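You operate a simulated robot arm through the tools that you are given. There is no shell and no other tool. Be economical: measure what you need, move in short steps, check, and stop when the job is done.

You are at the controls of a simulated robot arm. One attempt, no reset.

## Task
Blow the water out of the air block's bowl, then set 5 bar.
Fine: first heater off and air down to 2 bar on the display; shut the bowl valve before the air goes up.

The check looks at the end state, three seconds after you hand in, the way a careful person would. Anything else that was tipped, shoved, dropped, spilled or broken makes it a failure.

## Robot
A 6-joint arm with a two-finger parallel gripper, fixed in place. Base frame: the origin is at the foot of the arm, x ahead of it, y to its left, z up. Readings come in mm, rad, newtons and seconds.
With the tool pointing down near the work surface it reaches from about 120 to 680 mm from the base axis. Its first joint turns from -2.897 to 2.897 rad. Payload 3.91 kg.
The tool frame sits at the grasp point between the pads (the TCP): z along the fingers, y along the line on which they close. The tips reach 30 mm beyond it. The gripper opens to 110 mm. The fingers are 20 mm wide and 10 mm thick; the gripper's body (48 by 112 mm) begins 55 mm behind the TCP.
Orientation is that of the tool frame in the base frame, as [roll, pitch, yaw] about the fixed x, y, z axes, in that order (R = Rz(yaw) Ry(pitch) Rx(roll)). With the fingers straight down and closing along the base's y, the tool's x points along the base's -x, its y along +y and its z along -z.

## Interface
- The arm moves only by the tool send_rows. Its argument "series" is a list of rows, each a list of 3 entries, a list of its own where there are three numbers: the finger opening in mm, from 0 to 110, then the shift along the tool's x, y, z in mm, then the turn, a rotation vector about the tool's x, y, z in rad. In form: [[hand, [dx, dy, dz], [ax, ay, az]], ...]. A call has 1 to 8 rows; each row shifts and turns the commanded pose from where the row before left it, along the tool's axes as they then stand. Each row takes 0.2 s and may step no farther than 50 mm and 0.15 rad from the row before; otherwise, or with a gripper value out of range, the whole call is refused. A pose out of reach is approached as far as the arm can. The call stops where the force on the tool passes 90 N (or 10 N more than at its start, if that is more) or the arm is blocked; 0.2 s more then pass. Each finger travels about 45 mm/s and halts on what it meets, pressing with about 39 N; the grip force reading is that of the motor and also rises with nothing between the fingers. The clock runs only during rows and for 0.2 s after the last one: add rows that do not move to give the fingers time. The reply holds the time, the measured pose of the TCP, the force on the tool along the base axes, the opening and the grip force, in the units named above and with some noise, with the torque about the TCP (base axes, N m) and any sound that the robot's microphone picked up.
- Cameras (640 x 400 px; columns grow to the right, rows downward): "scene" is fixed at [210, 501.1, 1246.6]; the picture's right is [-0.89, -0.46, 0.00], its down [-0.11, 0.22, -0.97] and it looks along [0.45, -0.86, -0.25] (base axes); focal length 214 px, centre (320, 200). "wrist" rides on the gripper at [71, 22, -107] in the tool frame; the picture's right is [-0.29, 0.96, 0.00], its down [-0.76, -0.23, -0.61] and it looks along [-0.58, -0.18, 0.79] (tool axes); focal length 243 px, centre (320, 200). There is no depth. A picture from a camera that has moved, and an enlarged one, comes with that camera's place and axes in the base frame and with its lens. The place of the scene camera against the robot may be out by one fixed shift of up to 18 mm in any direction.
- camera(camera): a new picture of that camera. No time passes.
- slide_trunk(by): slides the trunk up (or, below 0, down) by that many mm; the arm rides with it, the base frame stays. It gives what a move gives, with no picture.
- inspect(camera, box): a new picture of the part [left, top, right, bottom] of that camera's present view, enlarged. No time passes.
- job_done(): hands the job in; it is judged then, once.

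Work in short steps. Places have to be worked out from the pictures, the camera data and where the tool is seen: move nearer, look again, correct. Check each grasp and each placing, and mend what went wrong. You have 120 turns and 84 pictures in all, those below and enlarged ones among them. Open the gripper and draw the arm clear of the work before you hand the job in, unless the task says otherwise; then end with one line.

The tools are called after "Call:" as name(argument=value, ...) on one line, values as JSON. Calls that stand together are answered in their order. send_rows: Moves the arm, as the interface text tells. Its arguments: {"type":"object","properties":{"series":{"type":"array","items":{"type":"array"}}},"required":["series"]} The other tools are called the same way: slide_trunk (by) slides the trunk up or down; camera (camera) takes a picture; inspect (camera, box) takes an enlarged picture of a part of a camera's view; job_done () hands the job in.

At the start:

```text
time: 0.0
ee_pos: [387.5, 83.0, 1268.5]
tool_rot: [-3.141, 0.002, 3.141]
wrist_force: [-0.6, -0.3, 0.0]
wrist_torque: [-0.02, -0.01, 0.0]
grip_width: 110.1
grasp_force: 0.1
trunk travel left (down, up): [-434.0, 156.0]
```

scene: 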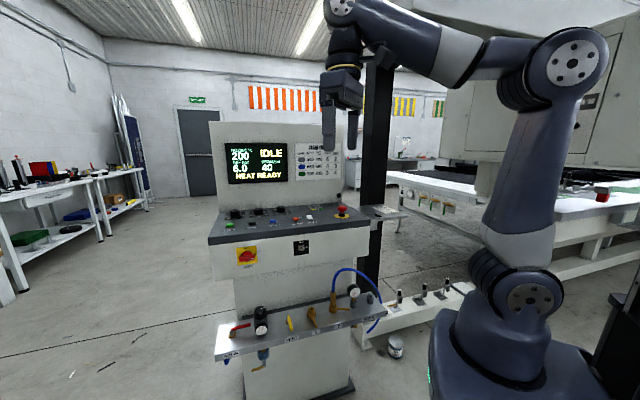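
wrist: 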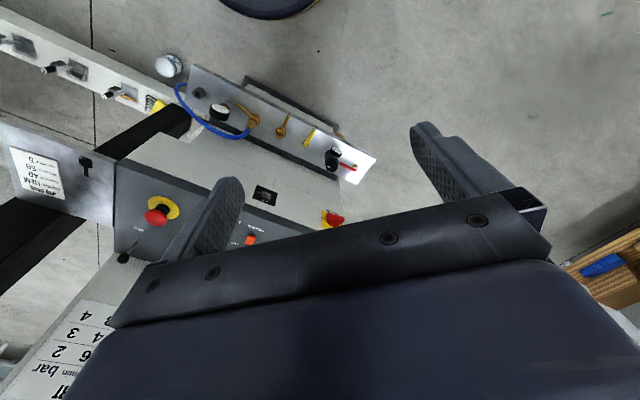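

The machine has a display, a console of switches and an air block shelf below. I enlarge these parts to read them.

Call:
inspect(camera="scene", box=[200, 130, 360, 240])

Call:
inspect(camera="scene", box=[205, 265, 395, 385])

Call:
inspect(camera="wrist", box=[160, 60, 400, 210])

Call:
inspect(camera="scene", box=[290, 140, 350, 180])

```text
3.64 times, centred on (280, 185) of scene
camera zoom: at [210.0, 501.1, 1246.6], right [-0.89, -0.46, 0.0], down [-0.11, 0.22, -0.97], along [0.45, -0.86, -0.25], focal length 780 px, centre (466, 254)
```

zoom: 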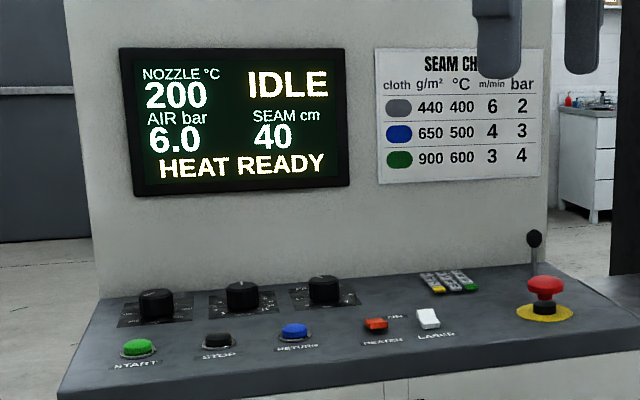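

```text
3.33 times, centred on (300, 325) of scene
camera zoom: at [210.0, 501.1, 1246.6], right [-0.89, -0.46, 0.0], down [-0.11, 0.22, -0.97], along [0.45, -0.86, -0.25], focal length 715 px, centre (387, -217)
```

zoom: 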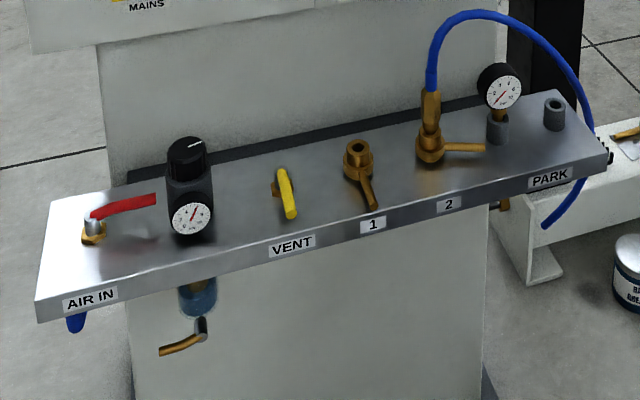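

```text
2.67 times, centred on (280, 135) of wrist
camera zoom: at [315.4, 104.6, 1377.3], right [0.29, 0.96, 0.0], down [0.76, -0.23, 0.61], along [0.58, -0.18, -0.79], focal length 647 px, centre (427, 373)
```

zoom: 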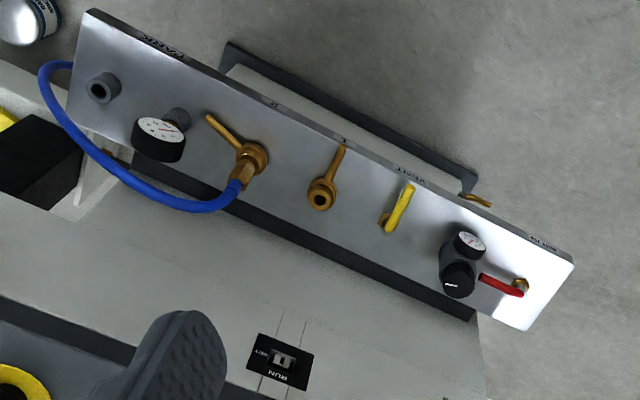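

```text
10.00 times, centred on (320, 160) of scene
camera zoom: at [210.0, 501.1, 1246.6], right [-0.89, -0.46, 0.0], down [-0.11, 0.22, -0.97], along [0.45, -0.86, -0.25], focal length 2145 px, centre (320, 600)
```

zoom: 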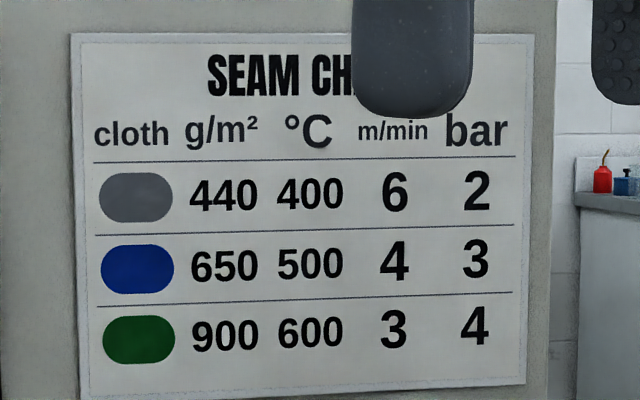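

The scene resolves roughly: the shelf runs at 45° with the machine front facing (-0.7, +0.7). The regulator knob is near (706,24,663) and the heater rocker near (687,-191,957). I turn the tool to face the machine squarely, then look again.

Call:
send_rows(series=[[110, [0, 0, 0], [0, 0, 0.131]], [110, [0, 0, 0], [0, 0, 0.131]], [110, [0, 0, 0], [0, 0, 0.131]], [110, [0, 0, 0], [0, 0, 0.131]], [110, [0, 0, 0], [0, 0, 0.131]], [110, [0, 0, 0], [0, 0, 0.131]], [110, [0, 0, 0], [0, -0.1, 0]], [110, [0, 0, 0], [0, -0.1, 0]]])

Call:
camera(camera="wrist")

```text
time: 1.8
ee_pos: [386.1, 82.4, 1269.3]
tool_rot: [3.14, 0.202, 2.353]
wrist_force: [0.1, -0.2, 0.2]
wrist_torque: [0.0, 0.01, 0.0]
grip_width: 110.0
grasp_force: 0.1
trunk travel left (down, up): [-434.0, 156.0]
```

```text
77 pictures are left
camera wrist: at [336.7, 162.6, 1361.0], right [0.88, 0.47, 0.06], down [0.27, -0.6, 0.75], along [0.39, -0.64, -0.66], focal length 243 px, centre (320, 200)
```

wrist: 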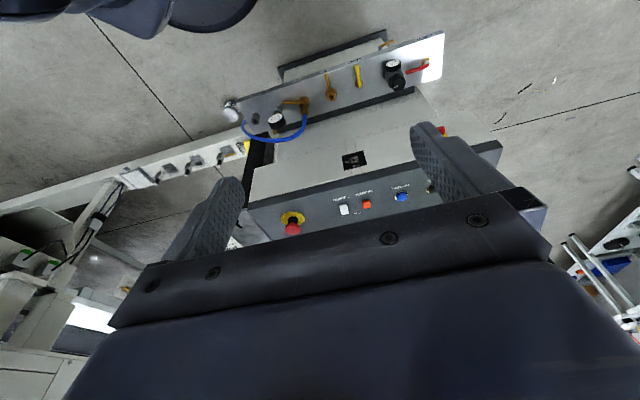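

The console is in view, so I enlarge it and the shelf.

Call:
inspect(camera="wrist", box=[320, 160, 420, 222])

Call:
inspect(camera="wrist", box=[310, 30, 450, 118])

Call:
inspect(camera="scene", box=[220, 200, 320, 262])

Call:
inspect(camera="scene", box=[215, 300, 295, 380])

```text
6.40 times, centred on (370, 191) of wrist
camera zoom: at [336.7, 162.6, 1361.0], right [0.88, 0.47, 0.06], down [0.27, -0.6, 0.75], along [0.39, -0.64, -0.66], focal length 1553 px, centre (0, 258)
```

zoom: 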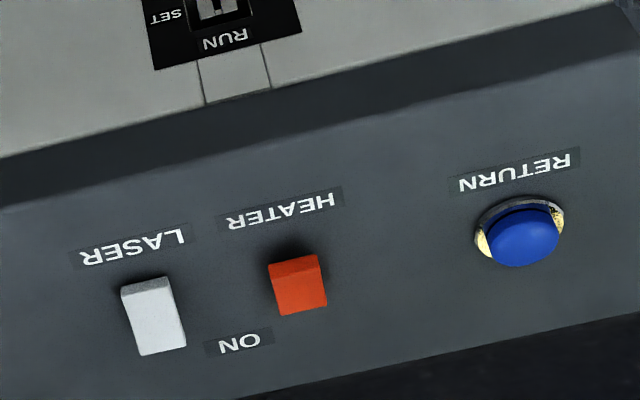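

```text
4.55 times, centred on (380, 74) of wrist
camera zoom: at [336.7, 162.6, 1361.0], right [0.88, 0.47, 0.06], down [0.27, -0.6, 0.75], along [0.39, -0.64, -0.66], focal length 1103 px, centre (47, 773)
```

zoom: 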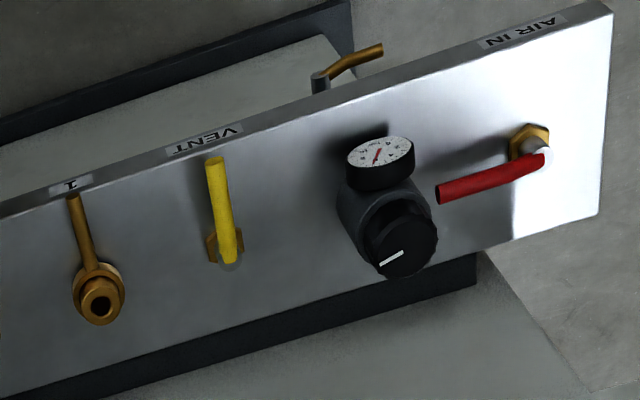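

```text
6.40 times, centred on (270, 231) of scene
camera zoom: at [210.0, 501.1, 1246.6], right [-0.89, -0.46, 0.0], down [-0.11, 0.22, -0.97], along [0.45, -0.86, -0.25], focal length 1373 px, centre (640, 2)
```

zoom: 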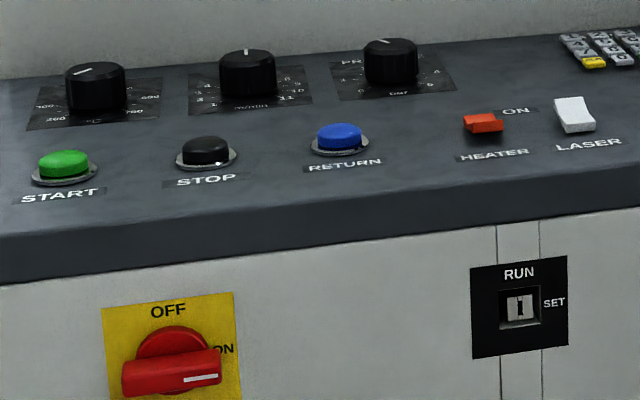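

```text
5.00 times, centred on (255, 340) of scene
camera zoom: at [210.0, 501.1, 1246.6], right [-0.89, -0.46, 0.0], down [-0.11, 0.22, -0.97], along [0.45, -0.86, -0.25], focal length 1072 px, centre (645, -500)
```

zoom: 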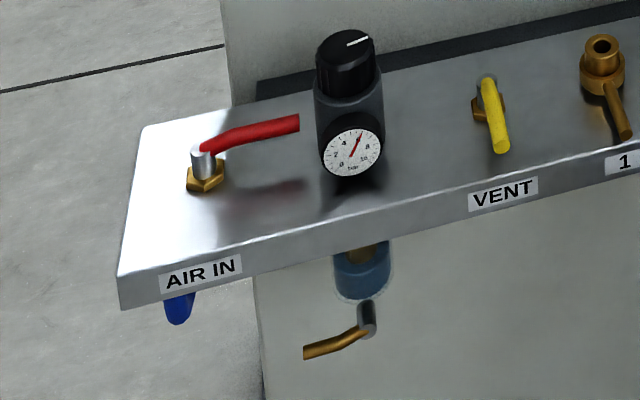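

The heater rocker is ON, with its rear end (marked ON) pressed, so I must press its front end. I move towards a hover over it and look.

Call:
send_rows(series=[[110, [-39, 2.5, 30], [0, 0, 0]], [110, [-39, 2.5, 30], [0, 0, 0]], [110, [-39, 2.5, 30], [0, 0, 0]], [110, [-39, 2.5, 30], [0, 0, 0]], [110, [-39, 2.5, 30], [0, 0, 0]], [110, [-39, 2.5, 30], [0, 0, 0]], [110, [-39, 2.5, 30], [0, 0, 0]]])

Call:
camera(camera="wrist")

Call:
camera(camera="scene")

```text
time: 3.4
ee_pos: [619.1, -123.8, 1117.3]
tool_rot: [3.14, 0.201, 2.354]
wrist_force: [-1.0, 0.7, 0.4]
wrist_torque: [0.02, -0.03, 0.0]
grip_width: 110.1
grasp_force: 0.1
trunk travel left (down, up): [-434.0, 156.0]
```

```text
72 pictures are left
camera wrist: at [569.7, -43.7, 1209.5], right [0.88, 0.47, 0.06], down [0.28, -0.6, 0.75], along [0.39, -0.64, -0.66], focal length 243 px, centre (320, 200)
```

wrist: 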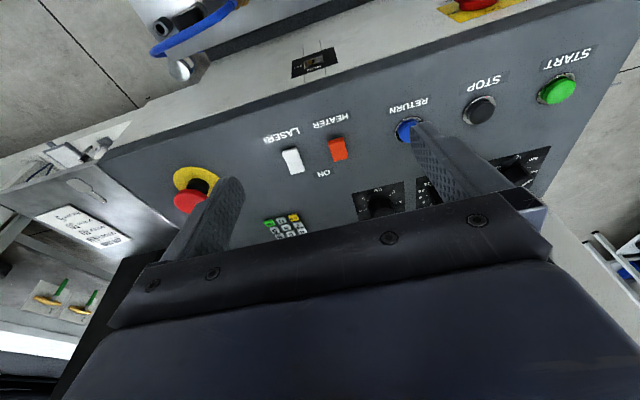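

```text
71 pictures are left
```

scene: 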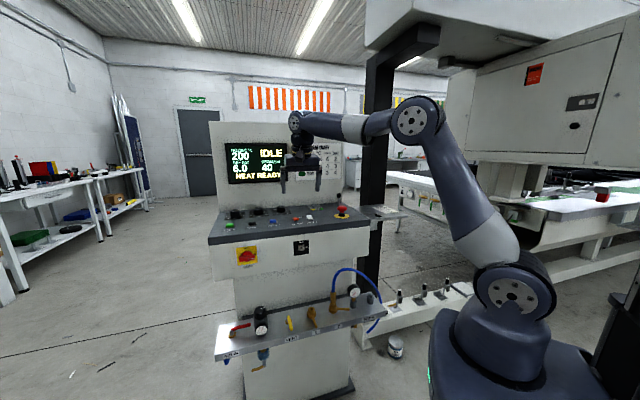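

The rocker is at about (688,-187,965), with the console tilted about 10° towards the front. I close the fingers and hover about 35 mm over the rocker's front end.

Call:
send_rows(series=[[0, [-18.7, 1.7, 33.5], [0, 0, 0]], [0, [-18.7, 1.7, 33.5], [0, 0, 0]], [0, [-18.7, 1.7, 33.5], [0, 0, 0]], [0, [0, 0, 0], [0, 0, 0]], [0, [0, 0, 0], [0, 0, 0]], [0, [0, 0, 0], [0, 0, 0]], [0, [0, 0, 0], [0, 0, 0]]])

Call:
camera(camera="wrist")

Call:
inspect(camera="scene", box=[250, 170, 350, 232])

```text
time: 5.0
ee_pos: [673.9, -172.6, 1033.4]
tool_rot: [3.14, 0.202, 2.354]
wrist_force: [-0.4, -0.1, -0.4]
wrist_torque: [-0.01, 0.03, -0.03]
grip_width: 0.1
grasp_force: 31.1
trunk travel left (down, up): [-434.0, 156.0]
```

```text
70 pictures are left
camera wrist: at [624.1, -92.4, 1125.0], right [0.88, 0.47, 0.06], down [0.28, -0.6, 0.75], along [0.39, -0.64, -0.66], focal length 243 px, centre (320, 200)
```

wrist: 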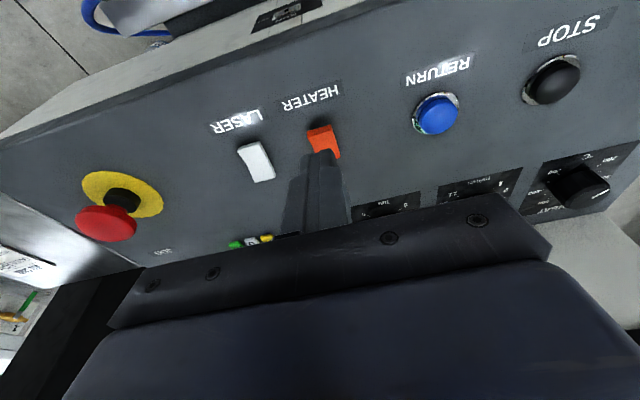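

```text
6.40 times, centred on (300, 201) of scene
camera zoom: at [210.0, 501.1, 1246.6], right [-0.89, -0.46, 0.0], down [-0.11, 0.22, -0.97], along [0.45, -0.86, -0.25], focal length 1373 px, centre (448, 194)
```

zoom: 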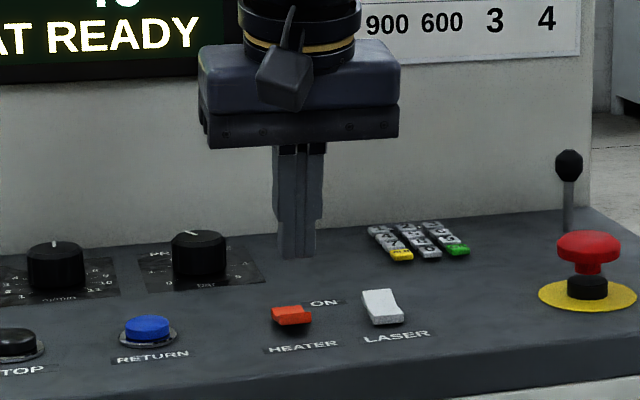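

The tip aligns laterally with the rocker. I descend along the tool axis, shifted 3 mm frontward, and press gently in steps.

Call:
send_rows(series=[[0, [3, 0, 15], [0, 0, 0]], [0, [0, 0, 12], [0, 0, 0]], [0, [0, 0, 5], [0, 0, 0]], [0, [0, 0, 4], [0, 0, 0]]])

Call:
inspect(camera="wrist", box=[240, 80, 400, 180])

```text
time: 6.0
ee_pos: [678.8, -175.5, 996.5]
tool_rot: [3.139, 0.202, 2.355]
wrist_force: [0.2, -0.2, 0.9]
wrist_torque: [0.02, -0.02, 0.0]
grip_width: 0.1
grasp_force: 38.2
trunk travel left (down, up): [-434.0, 156.0]
```

```text
4.00 times, centred on (320, 130) of wrist
camera zoom: at [628.7, -95.6, 1087.6], right [0.88, 0.47, 0.06], down [0.28, -0.6, 0.75], along [0.39, -0.64, -0.66], focal length 970 px, centre (320, 480)
```

zoom: 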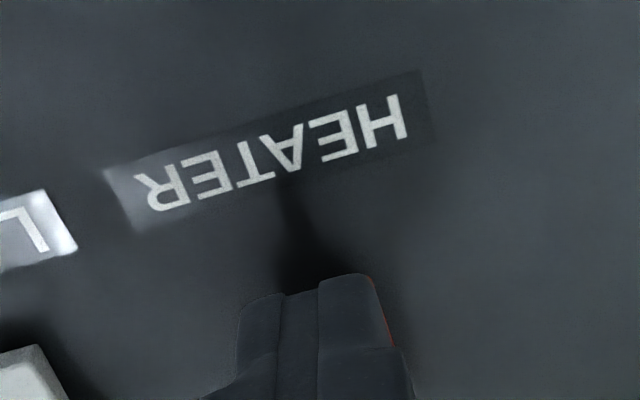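

The tip is just above the rocker's front end. I press further in small steps.

Call:
send_rows(series=[[0, [0, 2, 3], [0, 0, 0]], [0, [0, 0, 3], [0, 0, 0]], [0, [0, 0, 2], [0, 0, 0]]])

Call:
inspect(camera="scene", box=[220, 135, 350, 235])

```text
time: 6.8
ee_pos: [679.4, -176.3, 989.0]
tool_rot: [3.138, 0.206, 2.353]
wrist_force: [-0.2, 0.4, 9.5]
wrist_torque: [-0.02, 0.05, 0.12]
grip_width: 0.0
grasp_force: 37.7
trunk travel left (down, up): [-434.0, 156.0]
```

```text
4.00 times, centred on (285, 185) of scene
camera zoom: at [210.0, 501.1, 1246.6], right [-0.89, -0.46, 0.0], down [-0.11, 0.22, -0.97], along [0.45, -0.86, -0.25], focal length 858 px, centre (460, 260)
```

zoom: 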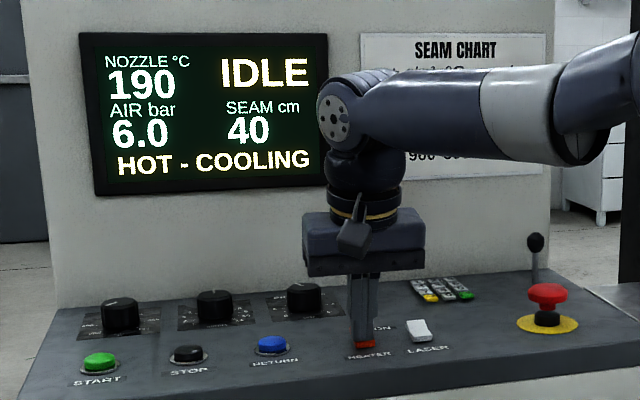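

The display reads "HOT - COOLING", so the heater is off. I lift away from the console, swing to the front of the shelf and open the fingers.

Call:
send_rows(series=[[0, [0, 0, -38], [0, 0, 0]], [0, [0, 0, -38], [0, 0, 0]], [0, [33.8, 29.2, -6.9], [0, 0, 0]], [80, [33.8, 29.2, -6.9], [0, 0, 0]], [80, [33.8, 29.2, -6.9], [0, 0, 0]], [80, [33.8, 29.2, -6.9], [0, 0, 0]], [80, [33.8, 29.2, -6.9], [0, 0, 0]]])

Call:
inspect(camera="scene", box=[220, 135, 350, 235])

Call:
camera(camera="wrist")

```text
time: 8.4
ee_pos: [650.5, 60.1, 1062.0]
tool_rot: [3.14, 0.202, 2.352]
wrist_force: [-0.8, -0.3, 0.6]
wrist_torque: [0.0, 0.01, -0.01]
grip_width: 79.7
grasp_force: 0.1
trunk travel left (down, up): [-434.0, 156.0]
```

```text
4.00 times, centred on (285, 185) of scene
camera zoom: at [210.0, 501.1, 1246.6], right [-0.89, -0.46, 0.0], down [-0.11, 0.22, -0.97], along [0.45, -0.86, -0.25], focal length 858 px, centre (460, 260)
```

zoom: 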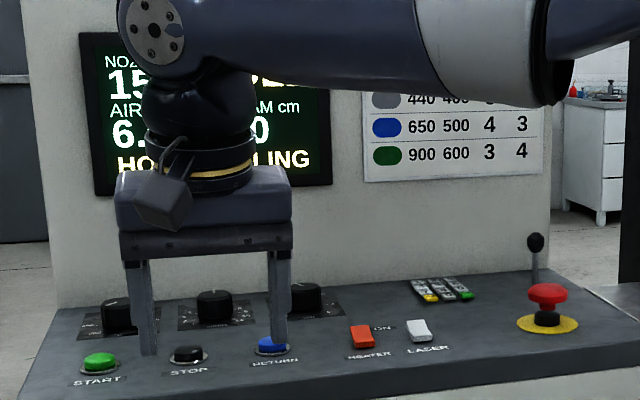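

```text
65 pictures are left
camera wrist: at [600.2, 139.4, 1153.8], right [0.88, 0.47, 0.06], down [0.28, -0.61, 0.75], along [0.39, -0.64, -0.66], focal length 243 px, centre (320, 200)
```

wrist: 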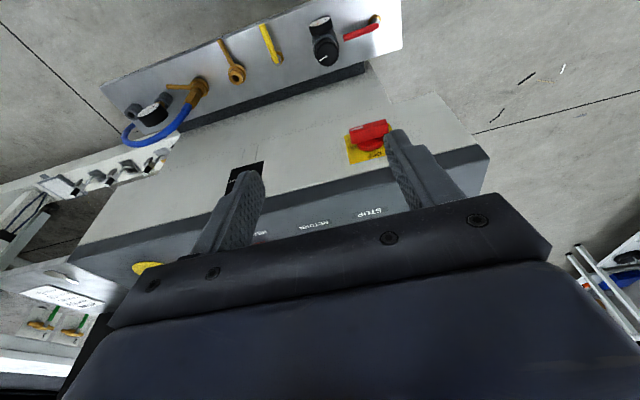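

The mains switch protrudes from the console front near (757,15,880), above the regulator. I tilt the tool to about 0.55 rad so the hand stays clear of it, then lower the trunk.

Call:
send_rows(series=[[80, [0, 0, 0], [0, -0.12, 0]], [80, [0, 0, 0], [0, -0.12, 0]], [80, [0, 0, 0], [0, -0.11, 0]]])

Call:
slide_trunk(by=-270)

Call:
camera(camera="wrist")

Call:
camera(camera="scene")

```text
time: 9.2
ee_pos: [651.5, 57.7, 1062.0]
tool_rot: [3.14, 0.553, 2.357]
wrist_force: [0.7, 0.1, 0.2]
wrist_torque: [0.01, 0.02, -0.01]
grip_width: 80.1
grasp_force: 0.0
trunk travel left (down, up): [-434.0, 156.0]
```

```text
time: 11.9
ee_pos: [651.2, 58.4, 792.7]
tool_rot: [3.14, 0.552, 2.355]
wrist_force: [-0.1, 0.0, 0.3]
wrist_torque: [0.01, 0.02, 0.01]
grip_width: 79.9
grasp_force: 0.0
trunk travel left (down, up): [-164.0, 426.0]
```

```text
64 pictures are left
camera wrist: at [583.1, 157.2, 846.9], right [0.85, 0.5, 0.15], down [0.07, -0.4, 0.92], along [0.52, -0.77, -0.37], focal length 243 px, centre (320, 200)
```

wrist: 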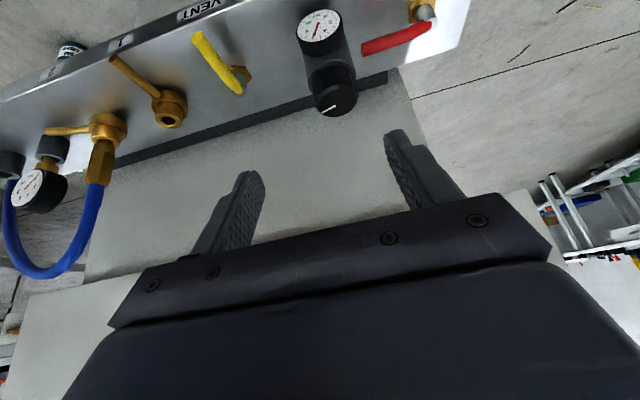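

```text
63 pictures are left
```

scene: 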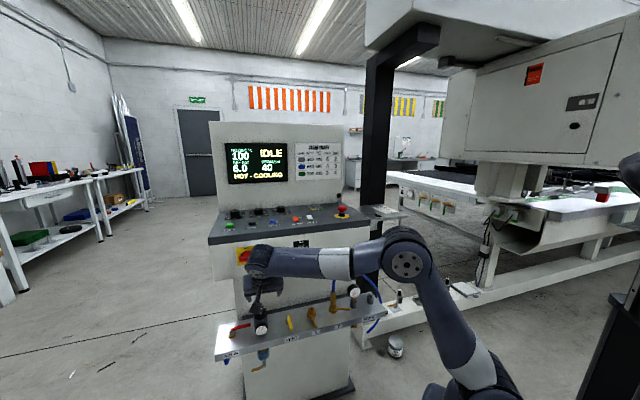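

The display now reads 100 °C and 6.0 bar. I enlarge the knob in the present wrist view.

Call:
inspect(camera="wrist", box=[280, 0, 440, 120])

Call:
inspect(camera="scene", box=[220, 300, 300, 350])

```text
3.33 times, centred on (360, 60) of wrist
camera zoom: at [583.1, 157.2, 846.9], right [0.85, 0.5, 0.15], down [0.07, -0.4, 0.92], along [0.52, -0.77, -0.37], focal length 809 px, centre (187, 667)
```

zoom: 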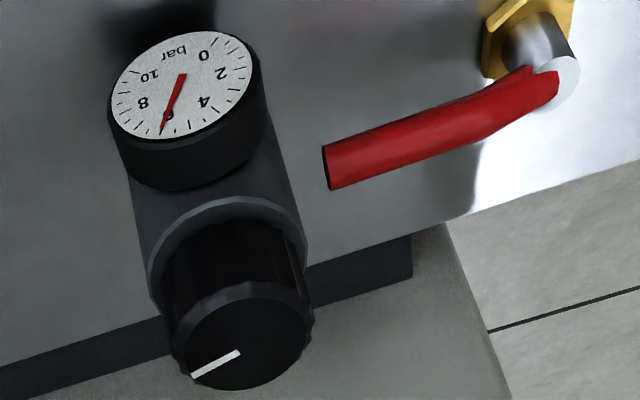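

```text
8.00 times, centred on (260, 325) of scene
camera zoom: at [210.0, 501.1, 1246.6], right [-0.89, -0.46, 0.0], down [-0.11, 0.22, -0.97], along [0.45, -0.86, -0.25], focal length 1716 px, centre (800, -800)
```

zoom: 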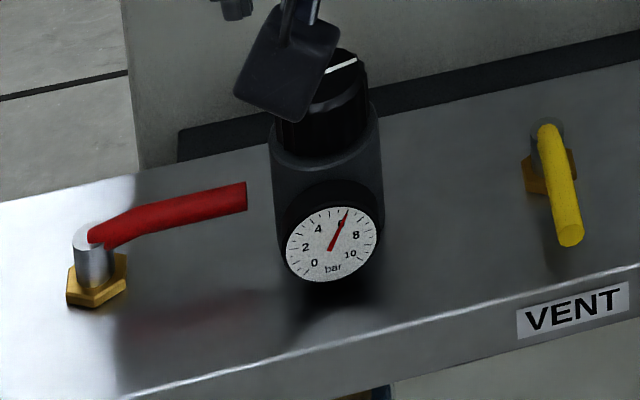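

The knob is about Ø38, with its top near (708,27,682). I move the open fingers just above it and check the alignment.

Call:
send_rows(series=[[80, [-5, 9.2, 38], [0, 0, 0]], [80, [-5, 9.2, 38], [0, 0, 0]]])

Call:
camera(camera="wrist")

Call:
inspect(camera="scene", box=[210, 240, 330, 350])

```text
time: 12.6
ee_pos: [698.2, 39.2, 733.1]
tool_rot: [3.138, 0.551, 2.352]
wrist_force: [-0.4, -0.4, 0.4]
wrist_torque: [0.01, 0.01, 0.02]
grip_width: 79.9
grasp_force: 0.0
trunk travel left (down, up): [-164.0, 426.0]
```

```text
60 pictures are left
camera wrist: at [630.5, 137.8, 787.1], right [0.85, 0.5, 0.15], down [0.07, -0.4, 0.92], along [0.52, -0.77, -0.37], focal length 243 px, centre (320, 200)
```

wrist: 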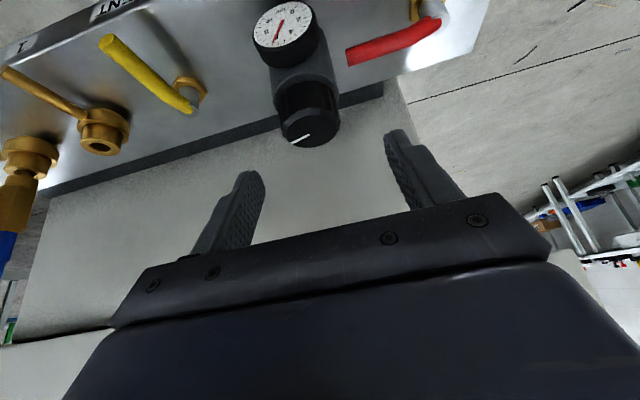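

```text
3.64 times, centred on (270, 295) of scene
camera zoom: at [210.0, 501.1, 1246.6], right [-0.89, -0.46, 0.0], down [-0.11, 0.22, -0.97], along [0.45, -0.86, -0.25], focal length 780 px, centre (502, -146)
```

zoom: 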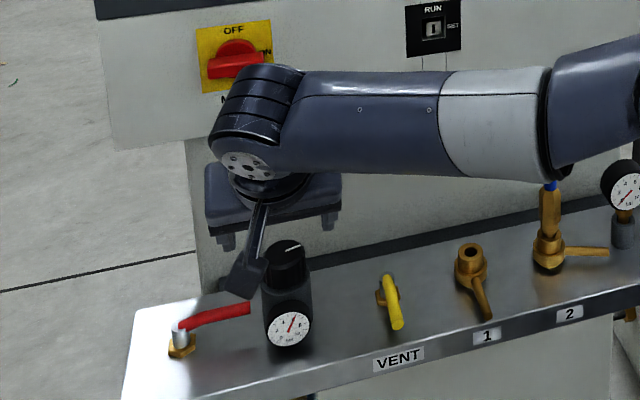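

The knob top centre resolves to about (712,21,673). I narrow the opening to 60 mm, descend vertically by about half, and look.

Call:
send_rows(series=[[60, [4, -3.1, 13], [0, 0, 0]], [60, [6, 0, 14], [0, 0, 0]]])

Call:
inspect(camera="wrist", box=[200, 60, 460, 222])

Call:
inspect(camera="scene", box=[220, 270, 300, 340])

```text
time: 13.2
ee_pos: [700.5, 33.5, 702.0]
tool_rot: [3.141, 0.551, 2.354]
wrist_force: [0.3, 0.9, -0.4]
wrist_torque: [0.02, -0.03, 0.0]
grip_width: 60.2
grasp_force: 0.0
trunk travel left (down, up): [-164.0, 426.0]
```

```text
2.46 times, centred on (330, 141) of wrist
camera zoom: at [632.1, 132.3, 757.6], right [0.85, 0.5, 0.15], down [0.07, -0.4, 0.92], along [0.52, -0.77, -0.37], focal length 597 px, centre (295, 345)
```

zoom: 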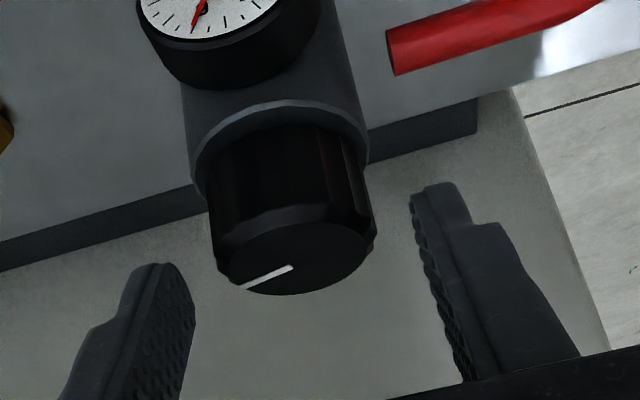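

```text
5.71 times, centred on (260, 305) of scene
camera zoom: at [210.0, 501.1, 1246.6], right [-0.89, -0.46, 0.0], down [-0.11, 0.22, -0.97], along [0.45, -0.86, -0.25], focal length 1226 px, centre (663, -400)
```

zoom: 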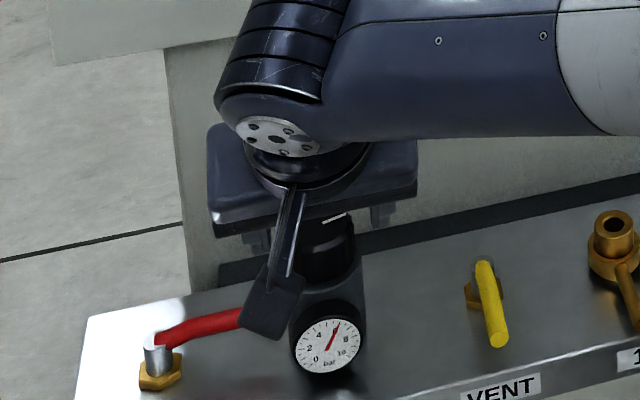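

Refined knob top: about (705,26,684). I go down 17 mm and close on the knob.

Call:
send_rows(series=[[60, [10.6, -2, 13.4], [0, 0, 0]], [60, [0, 0, 0], [0, 0, 0]], [0, [0, 0, 0], [0, 0, 0]], [0, [0, 0, 0], [0, 0, 0]], [0, [0, 0, 0], [0, 0, 0]]])

Call:
inspect(camera="wrist", box=[200, 60, 460, 222])

```text
time: 14.3
ee_pos: [699.2, 36.9, 686.7]
tool_rot: [3.135, 0.553, 2.357]
wrist_force: [22.7, 18.6, -0.8]
wrist_torque: [-0.26, -0.02, 0.39]
grip_width: 39.5
grasp_force: 44.9
trunk travel left (down, up): [-164.0, 426.0]
```

```text
2.46 times, centred on (330, 141) of wrist
camera zoom: at [630.3, 134.2, 741.6], right [0.85, 0.5, 0.16], down [0.07, -0.4, 0.92], along [0.52, -0.77, -0.37], focal length 597 px, centre (295, 345)
```

zoom: 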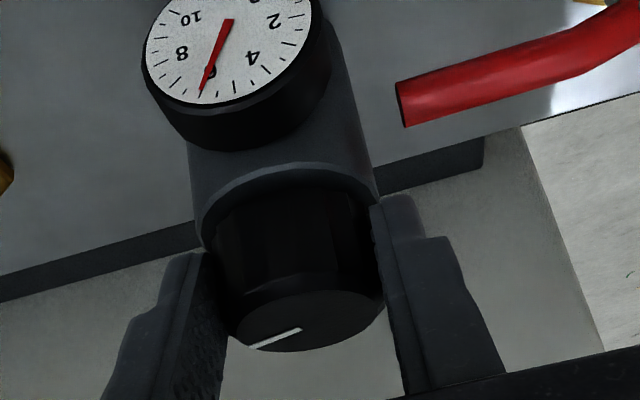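

The knob is gripped (39.5 mm), and the side force shows I'm about 3 mm off, so I relax that. I start turning counter-clockwise about the knob's vertical axis.

Call:
send_rows(series=[[0, [0, 2.5, 0], [0, 0, 0]], [0, [0, -1.2, 0], [-0.063, 0, -0.102]], [0, [0, -1.2, 0], [-0.063, 0, -0.102]], [0, [0, -1.2, 0], [-0.063, 0, -0.102]]])

Call:
inspect(camera="scene", box=[220, 140, 300, 190])

Call:
inspect(camera="wrist", box=[200, 60, 460, 222])

```text
time: 15.3
ee_pos: [696.3, 31.8, 686.5]
tool_rot: [3.14, 0.549, 2.713]
wrist_force: [10.0, 18.2, 2.8]
wrist_torque: [0.15, 0.61, 0.34]
grip_width: 39.2
grasp_force: 44.9
trunk travel left (down, up): [-164.0, 426.0]
```

```text
8.00 times, centred on (260, 165) of scene
camera zoom: at [210.0, 501.1, 1246.6], right [-0.89, -0.46, 0.0], down [-0.11, 0.22, -0.97], along [0.45, -0.86, -0.25], focal length 1716 px, centre (800, 480)
```

zoom: 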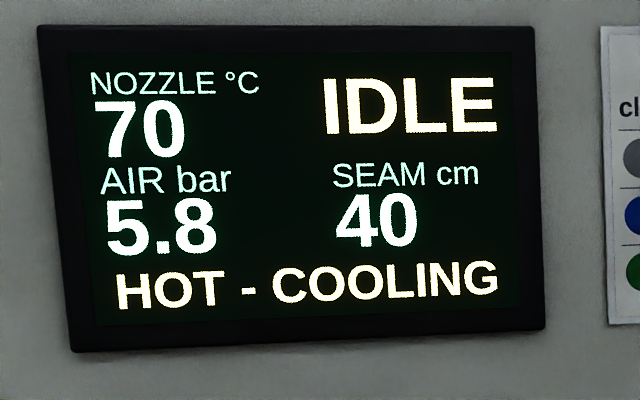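

```text
2.46 times, centred on (330, 141) of wrist
camera zoom: at [598.2, 100.5, 741.9], right [0.62, 0.77, 0.15], down [0.2, -0.35, 0.92], along [0.76, -0.54, -0.37], focal length 597 px, centre (295, 345)
```

zoom: 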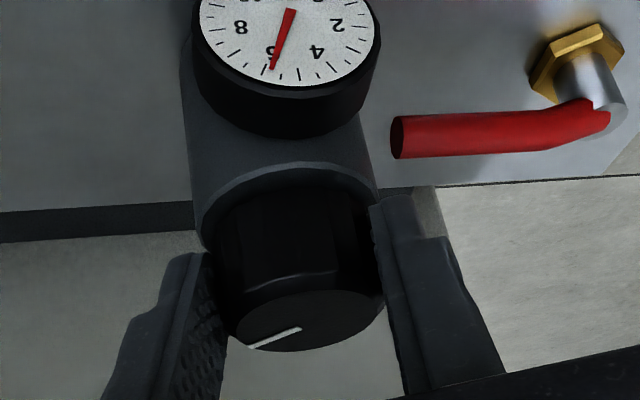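

The direction is right (5.8 bar, gauge falling). I turn further and watch for lag.

Call:
send_rows(series=[[0, [0, -1.2, 0], [-0.063, 0, -0.102]], [0, [0, -1.2, 0], [-0.063, 0, -0.102]], [0, [0, -1.2, 0], [-0.063, 0, -0.102]], [0, [0, -1.2, 0], [-0.063, 0, -0.102]], [0, [0, -1.2, 0], [-0.063, 0, -0.102]], [0, [0, 0, 0], [0, 0, 0]], [0, [0, 0, 0], [0, 0, 0]]])

Call:
inspect(camera="scene", box=[220, 140, 300, 190])

Call:
camera(camera="wrist")

```text
time: 16.9
ee_pos: [696.1, 24.6, 686.6]
tool_rot: [3.139, 0.552, -2.972]
wrist_force: [0.5, 7.1, 1.3]
wrist_torque: [-0.21, 0.37, 0.07]
grip_width: 39.3
grasp_force: 45.3
trunk travel left (down, up): [-164.0, 426.0]
```

```text
8.00 times, centred on (260, 165) of scene
camera zoom: at [210.0, 501.1, 1246.6], right [-0.89, -0.46, 0.0], down [-0.11, 0.22, -0.97], along [0.45, -0.86, -0.25], focal length 1716 px, centre (800, 480)
```

zoom: 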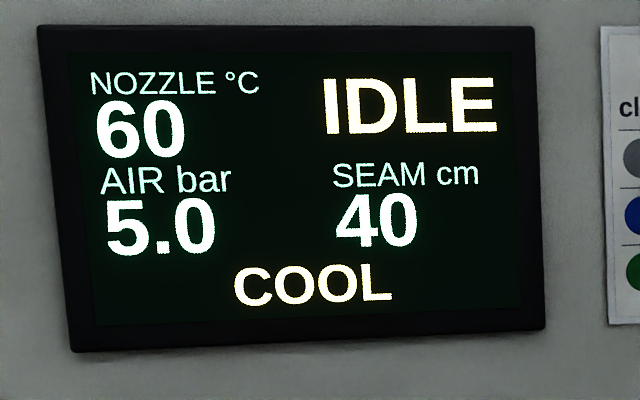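

```text
52 pictures are left
camera wrist: at [576.0, 26.0, 741.8], right [0.08, 0.98, 0.15], down [0.36, -0.17, 0.92], along [0.93, -0.02, -0.37], focal length 243 px, centre (320, 200)
```

wrist: 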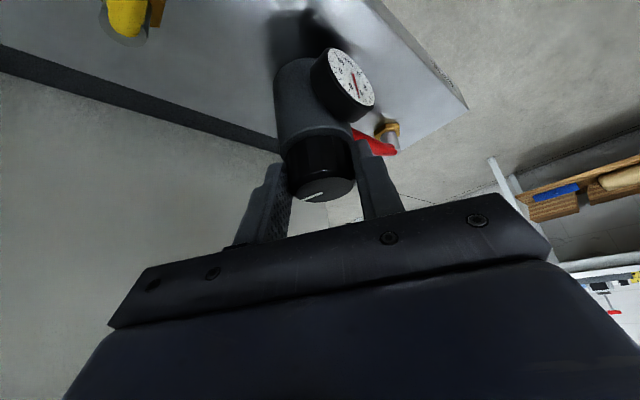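

Now 5.0 bar and COOL. I keep turning as far as the hand's clearance to the column allows.

Call:
send_rows(series=[[0, [0, -1.2, 0], [-0.063, 0, -0.102]], [0, [0, -1.2, 0], [-0.063, 0, -0.102]], [0, [0, -1.2, 0], [-0.063, 0, -0.102]], [0, [0, -1.2, 0], [-0.063, 0, -0.102]], [0, [0, 0, 0], [0, 0, 0]], [0, [0, 0, 0], [0, 0, 0]]])

Call:
inspect(camera="scene", box=[200, 140, 360, 340])

```text
time: 18.4
ee_pos: [698.0, 18.2, 688.4]
tool_rot: [3.14, 0.555, -2.492]
wrist_force: [13.9, -8.3, -3.9]
wrist_torque: [-0.6, -0.38, -0.21]
grip_width: 39.6
grasp_force: 44.8
trunk travel left (down, up): [-164.0, 426.0]
```

```text
2.00 times, centred on (280, 240) of scene
camera zoom: at [210.0, 501.1, 1246.6], right [-0.89, -0.46, 0.0], down [-0.11, 0.22, -0.97], along [0.45, -0.86, -0.25], focal length 429 px, centre (400, 120)
```

zoom: 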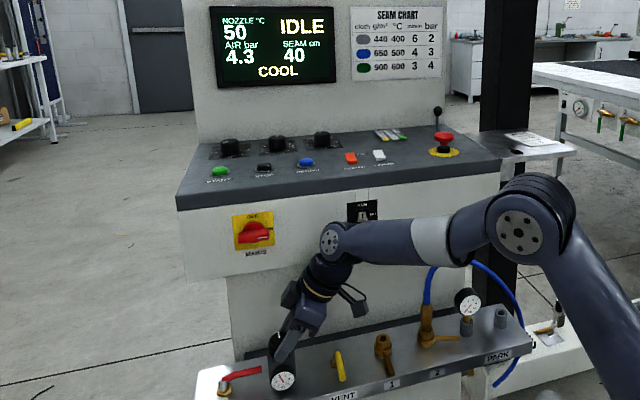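

Now 4.3 bar. I open, lift 45 mm straight up and rotate the hand back for a second grip.

Call:
send_rows(series=[[60, [0, 0, 0], [0, 0, 0]], [60, [0, 0, 0], [0, 0, 0]], [60, [-12, 0, -19], [0, 0, 0]], [60, [-12, 0, -19], [0, 0, 0]], [60, [0, 1.5, 0], [0.0783, 0, 0.1268]], [60, [0, 1.5, 0], [0.0783, 0, 0.1268]], [60, [0, 1.5, 0], [0.0783, 0, 0.1268]], [60, [0, 1.5, 0], [0.0783, 0, 0.1268]]])

Call:
send_rows(series=[[60, [0, 1.5, 0], [0.0783, 0, 0.1268]], [60, [0, 1.5, 0], [0.0783, 0, 0.1268]], [60, [0, 1.5, 0], [0.0783, 0, 0.1268]], [60, [0, 1.5, 0], [0.0783, 0, 0.1268]], [60, [0, 1.5, 0], [0.0783, 0, 0.1268]], [60, [0, 1.5, 0], [0.0783, 0, 0.1268]], [60, [0, 1.5, 0], [0.0783, 0, 0.1268]], [60, [0, 1.5, 0], [0.0783, 0, 0.1268]]])

Call:
camera(camera="wrist")

Call:
inspect(camera="scene", box=[200, 140, 360, 340])

```text
time: 20.1
ee_pos: [696.0, 25.6, 732.6]
tool_rot: [3.137, 0.553, -3.09]
wrist_force: [-0.5, -0.2, 0.2]
wrist_torque: [0.01, -0.01, 0.0]
grip_width: 59.6
grasp_force: 0.0
trunk travel left (down, up): [-164.0, 426.0]
```

```text
time: 21.9
ee_pos: [701.3, 36.1, 733.3]
tool_rot: [3.139, 0.549, 2.0]
wrist_force: [1.1, 0.0, -0.1]
wrist_torque: [0.03, -0.02, -0.01]
grip_width: 59.9
grasp_force: 0.0
trunk travel left (down, up): [-164.0, 426.0]
```

```text
50 pictures are left
camera wrist: at [670.6, 152.5, 787.6], right [0.97, 0.17, 0.15], down [-0.07, -0.4, 0.92], along [0.22, -0.9, -0.37], focal length 243 px, centre (320, 200)
```

wrist: 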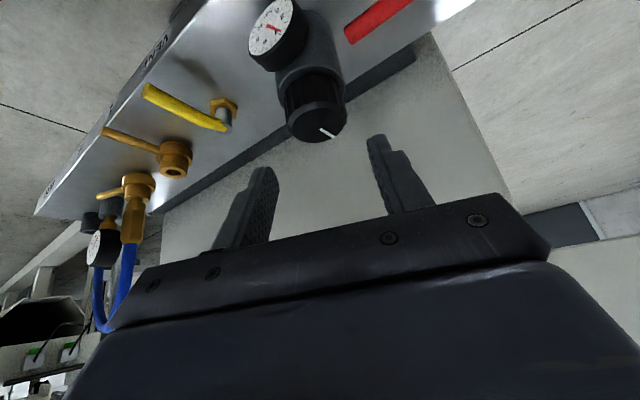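

```text
2.00 times, centred on (280, 240) of scene
camera zoom: at [210.0, 501.1, 1246.6], right [-0.89, -0.46, 0.0], down [-0.11, 0.22, -0.97], along [0.45, -0.86, -0.25], focal length 429 px, centre (400, 120)
```

zoom: 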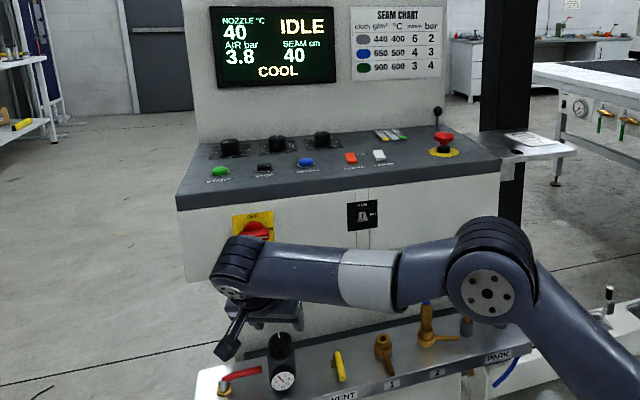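

The reading is still drifting down (3.8 bar), so the pressure lags. I wait a little to see where it settles.

Call:
send_rows(series=[[60, [0, 0, 0], [0, 0, 0]], [60, [0, 0, 0], [0, 0, 0]], [60, [0, 0, 0], [0, 0, 0]], [60, [0, 0, 0], [0, 0, 0]], [60, [0, 0, 0], [0, 0, 0]], [60, [0, 0, 0], [0, 0, 0]], [60, [0, 0, 0], [0, 0, 0]], [60, [0, 0, 0], [0, 0, 0]]])

Call:
inspect(camera="scene", box=[200, 140, 360, 340])

```text
time: 23.8
ee_pos: [700.4, 36.0, 732.0]
tool_rot: [3.14, 0.552, 2.001]
wrist_force: [-0.2, 0.7, 0.0]
wrist_torque: [0.0, 0.02, 0.0]
grip_width: 59.9
grasp_force: 0.1
trunk travel left (down, up): [-164.0, 426.0]
```

```text
2.00 times, centred on (280, 240) of scene
camera zoom: at [210.0, 501.1, 1246.6], right [-0.89, -0.46, 0.0], down [-0.11, 0.22, -0.97], along [0.45, -0.86, -0.25], focal length 429 px, centre (400, 120)
```

zoom: 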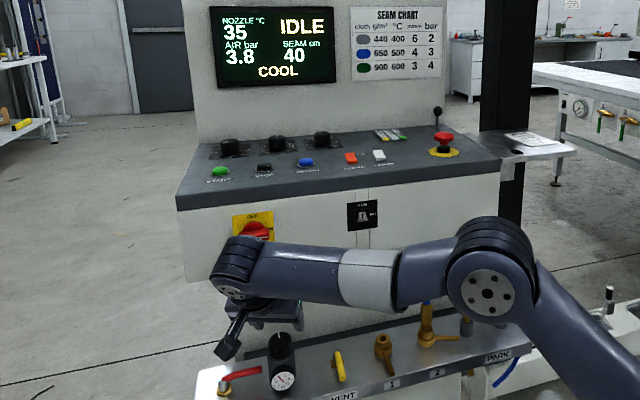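

Settled at 3.8 bar, which is about 1.53 bar/rad, so I need about 1.17 rad more. I descend, grip again and turn 1.1 rad.

Call:
send_rows(series=[[60, [12, 0.5, 19], [0, 0, 0]], [60, [11.6, 0.5, 19.3], [0, 0, 0]], [0, [0, 0, 0], [0, 0, 0]], [0, [0, 0, 0], [0, 0, 0]], [0, [0, 0, 0], [0, 0, 0]]])

Call:
inspect(camera="wrist", box=[200, 60, 460, 222])

```text
time: 24.9
ee_pos: [702.5, 39.1, 687.7]
tool_rot: [3.134, 0.549, 2.007]
wrist_force: [34.8, 22.7, -2.3]
wrist_torque: [-0.17, 0.57, 0.62]
grip_width: 39.1
grasp_force: 44.3
trunk travel left (down, up): [-164.0, 426.0]
```

```text
2.46 times, centred on (330, 141) of wrist
camera zoom: at [671.1, 155.1, 742.7], right [0.97, 0.18, 0.16], down [-0.07, -0.4, 0.91], along [0.23, -0.9, -0.37], focal length 597 px, centre (295, 345)
```

zoom: 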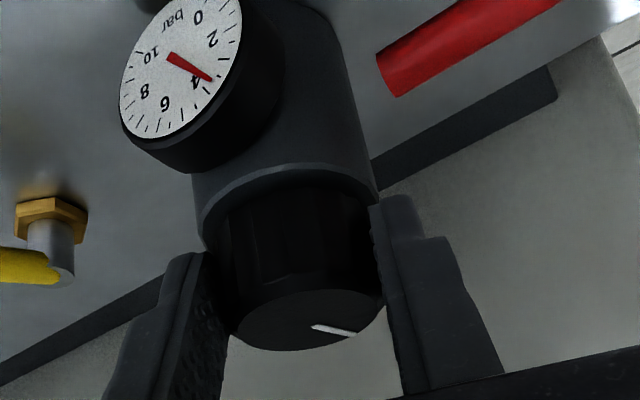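

Gripped. I relax the side force and turn 9 x 0.12 rad.

Call:
send_rows(series=[[0, [0, 2.8, 0], [0, 0, 0]], [0, [0, -1.2, 0], [-0.063, 0, -0.102]], [0, [0, -1.2, 0], [-0.063, 0, -0.102]], [0, [0, -1.2, 0], [-0.063, 0, -0.102]], [0, [0, -1.2, 0], [-0.063, 0, -0.102]], [0, [0, -1.2, 0], [-0.063, 0, -0.102]], [0, [0, -1.2, 0], [-0.063, 0, -0.102]], [0, [0, -1.2, 0], [-0.063, 0, -0.102]]])

Call:
send_rows(series=[[0, [0, -1.2, 0], [-0.063, 0, -0.102]], [0, [0, -1.2, 0], [-0.063, 0, -0.102]], [0, [0, 0, 0], [0, 0, 0]], [0, [0, 0, 0], [0, 0, 0]], [0, [0, 0, 0], [0, 0, 0]], [0, [0, 0, 0], [0, 0, 0]], [0, [0, 0, 0], [0, 0, 0]], [0, [0, 0, 0], [0, 0, 0]]])

Call:
send_rows(series=[[0, [0, 0, 0], [0, 0, 0]], [0, [0, 0, 0], [0, 0, 0]], [0, [0, 0, 0], [0, 0, 0]], [0, [0, 0, 0], [0, 0, 0]], [0, [0, 0, 0], [0, 0, 0]], [0, [0, 0, 0], [0, 0, 0]], [0, [0, 0, 0], [0, 0, 0]], [0, [0, 0, 0], [0, 0, 0]]])

Call:
inspect(camera="scene", box=[200, 140, 360, 340])

```text
time: 26.8
ee_pos: [694.6, 31.7, 687.8]
tool_rot: [-3.14, 0.551, 2.84]
wrist_force: [-27.2, 11.5, 5.0]
wrist_torque: [0.05, 0.46, 0.08]
grip_width: 39.0
grasp_force: 45.1
trunk travel left (down, up): [-164.0, 426.0]
```

```text
time: 28.6
ee_pos: [693.8, 27.8, 687.1]
tool_rot: [3.138, 0.548, 3.078]
wrist_force: [-31.1, -13.8, -1.6]
wrist_torque: [-0.86, 0.15, -0.2]
grip_width: 39.0
grasp_force: 45.0
trunk travel left (down, up): [-164.0, 426.0]
```

```text
time: 30.4
ee_pos: [695.3, 28.4, 687.5]
tool_rot: [3.138, 0.548, 3.079]
wrist_force: [-28.7, -24.7, -1.9]
wrist_torque: [-1.02, 0.35, -0.38]
grip_width: 39.2
grasp_force: 44.5
trunk travel left (down, up): [-164.0, 426.0]
```

```text
2.00 times, centred on (280, 240) of scene
camera zoom: at [210.0, 501.1, 1246.6], right [-0.89, -0.46, 0.0], down [-0.11, 0.22, -0.97], along [0.45, -0.86, -0.25], focal length 429 px, centre (400, 120)
```

zoom: 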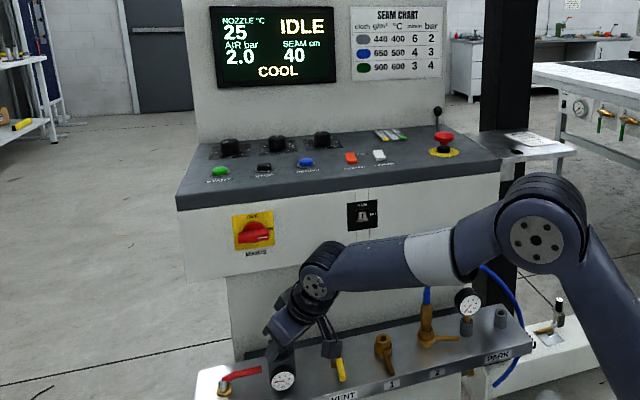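

The display shows 2.0 bar. I release, lift straight up, and confirm the value.

Call:
send_rows(series=[[60, [0, 0, 0], [0, 0, 0]], [60, [0, 0, 0], [0, 0, 0]], [60, [-13, 0, -21], [0, 0, 0]], [60, [-13, 0, -21], [0, 0, 0]], [60, [-13, 0, -21], [0, 0, 0]]])

Call:
inspect(camera="scene", box=[220, 140, 300, 190])

Call:
inspect(camera="scene", box=[215, 300, 305, 390])

```text
time: 31.6
ee_pos: [698.7, 28.2, 763.1]
tool_rot: [3.137, 0.554, 3.079]
wrist_force: [0.2, -0.3, 0.8]
wrist_torque: [-0.04, -0.02, 0.0]
grip_width: 60.0
grasp_force: 0.0
trunk travel left (down, up): [-164.0, 426.0]
```

```text
8.00 times, centred on (260, 165) of scene
camera zoom: at [210.0, 501.1, 1246.6], right [-0.89, -0.46, 0.0], down [-0.11, 0.22, -0.97], along [0.45, -0.86, -0.25], focal length 1716 px, centre (800, 480)
```

zoom: 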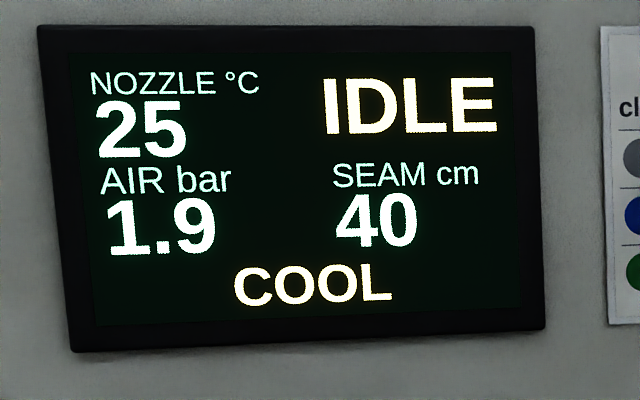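

```text
4.44 times, centred on (260, 345) of scene
camera zoom: at [210.0, 501.1, 1246.6], right [-0.89, -0.46, 0.0], down [-0.11, 0.22, -0.97], along [0.45, -0.86, -0.25], focal length 953 px, centre (587, -444)
```

zoom: 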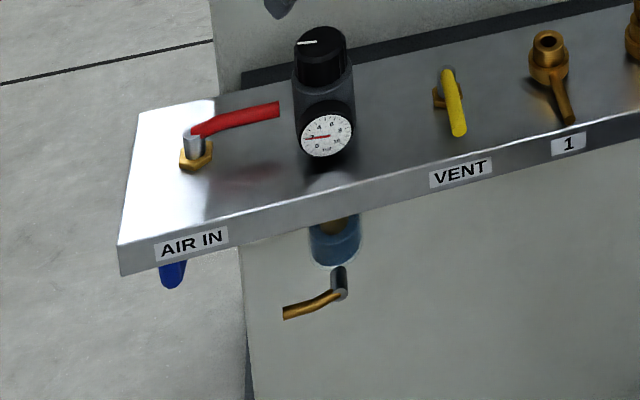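

1.9–2.0 bar and COOL. The bowl's drain lever sits under the shelf below the regulator and points towards AIR IN. I retreat, lower the trunk, then turn the tool horizontal for a close look.

Call:
send_rows(series=[[60, [42, -3, -26], [0, 0, 0]], [60, [42, -3, -26], [0, 0, 0]], [60, [42, -3, -26], [0, 0, 0]], [60, [42, -3, -26], [0, 0, 0]], [60, [0, 0, 0], [0.0783, 0, 0.1268]], [60, [0, 0, 0], [0.0783, 0, 0.1268]], [60, [0, 0, 0], [0.0783, 0, 0.1268]], [60, [0, 0, 0], [0.0783, 0, 0.1268]]])

Call:
slide_trunk(by=-160)

Call:
send_rows(series=[[60, [0, 0, 0], [0.067, 0, 0.108]], [60, [0, 0, 0], [0, -0.145, 0]], [60, [0, 0, 0], [0, -0.145, 0]], [60, [0, 0, 0], [0, -0.145, 0]], [60, [0, 0, 0], [0, -0.145, 0]], [60, [0, 0, 0], [0, -0.145, 0]], [60, [0, 0, 0], [0, -0.145, 0]], [60, [0, 0, 0], [0, -0.145, 0]]])

Call:
camera(camera="wrist")

Call:
camera(camera="scene")

```text
time: 33.4
ee_pos: [500.3, 29.8, 762.2]
tool_rot: [3.138, 0.552, 2.481]
wrist_force: [-0.4, -0.7, -0.1]
wrist_torque: [0.01, 0.0, -0.04]
grip_width: 60.0
grasp_force: 0.0
trunk travel left (down, up): [-164.0, 426.0]
```

```text
time: 35.2
ee_pos: [499.7, 29.2, 601.8]
tool_rot: [3.138, 0.552, 2.484]
wrist_force: [-0.3, 0.6, -1.0]
wrist_torque: [-0.01, 0.0, -0.01]
grip_width: 60.1
grasp_force: 0.0
trunk travel left (down, up): [-4.0, 586.0]
```

```text
time: 37.0
ee_pos: [500.4, 28.7, 602.0]
tool_rot: [2.171, 1.565, 1.388]
wrist_force: [-0.8, 1.2, -0.1]
wrist_torque: [0.02, 0.02, 0.04]
grip_width: 59.9
grasp_force: 0.1
trunk travel left (down, up): [-4.0, 586.0]
```

```text
43 pictures are left
camera wrist: at [438.9, 120.5, 532.9], right [0.67, 0.68, 0.29], down [-0.59, 0.26, 0.76], along [0.44, -0.69, 0.58], focal length 243 px, centre (320, 200)
```

wrist: 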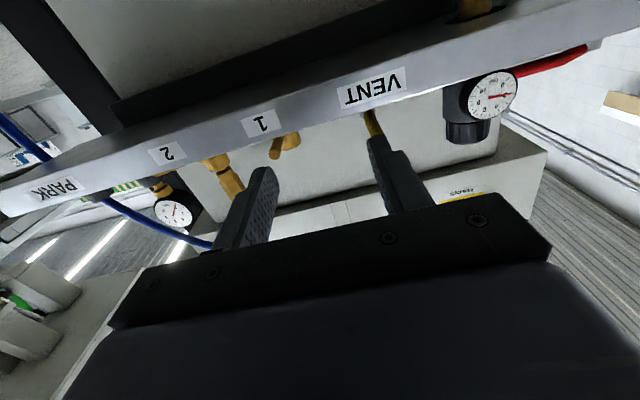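

```text
42 pictures are left
```

scene: 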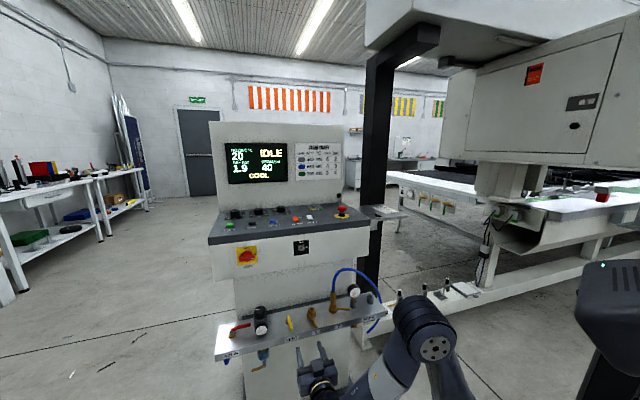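

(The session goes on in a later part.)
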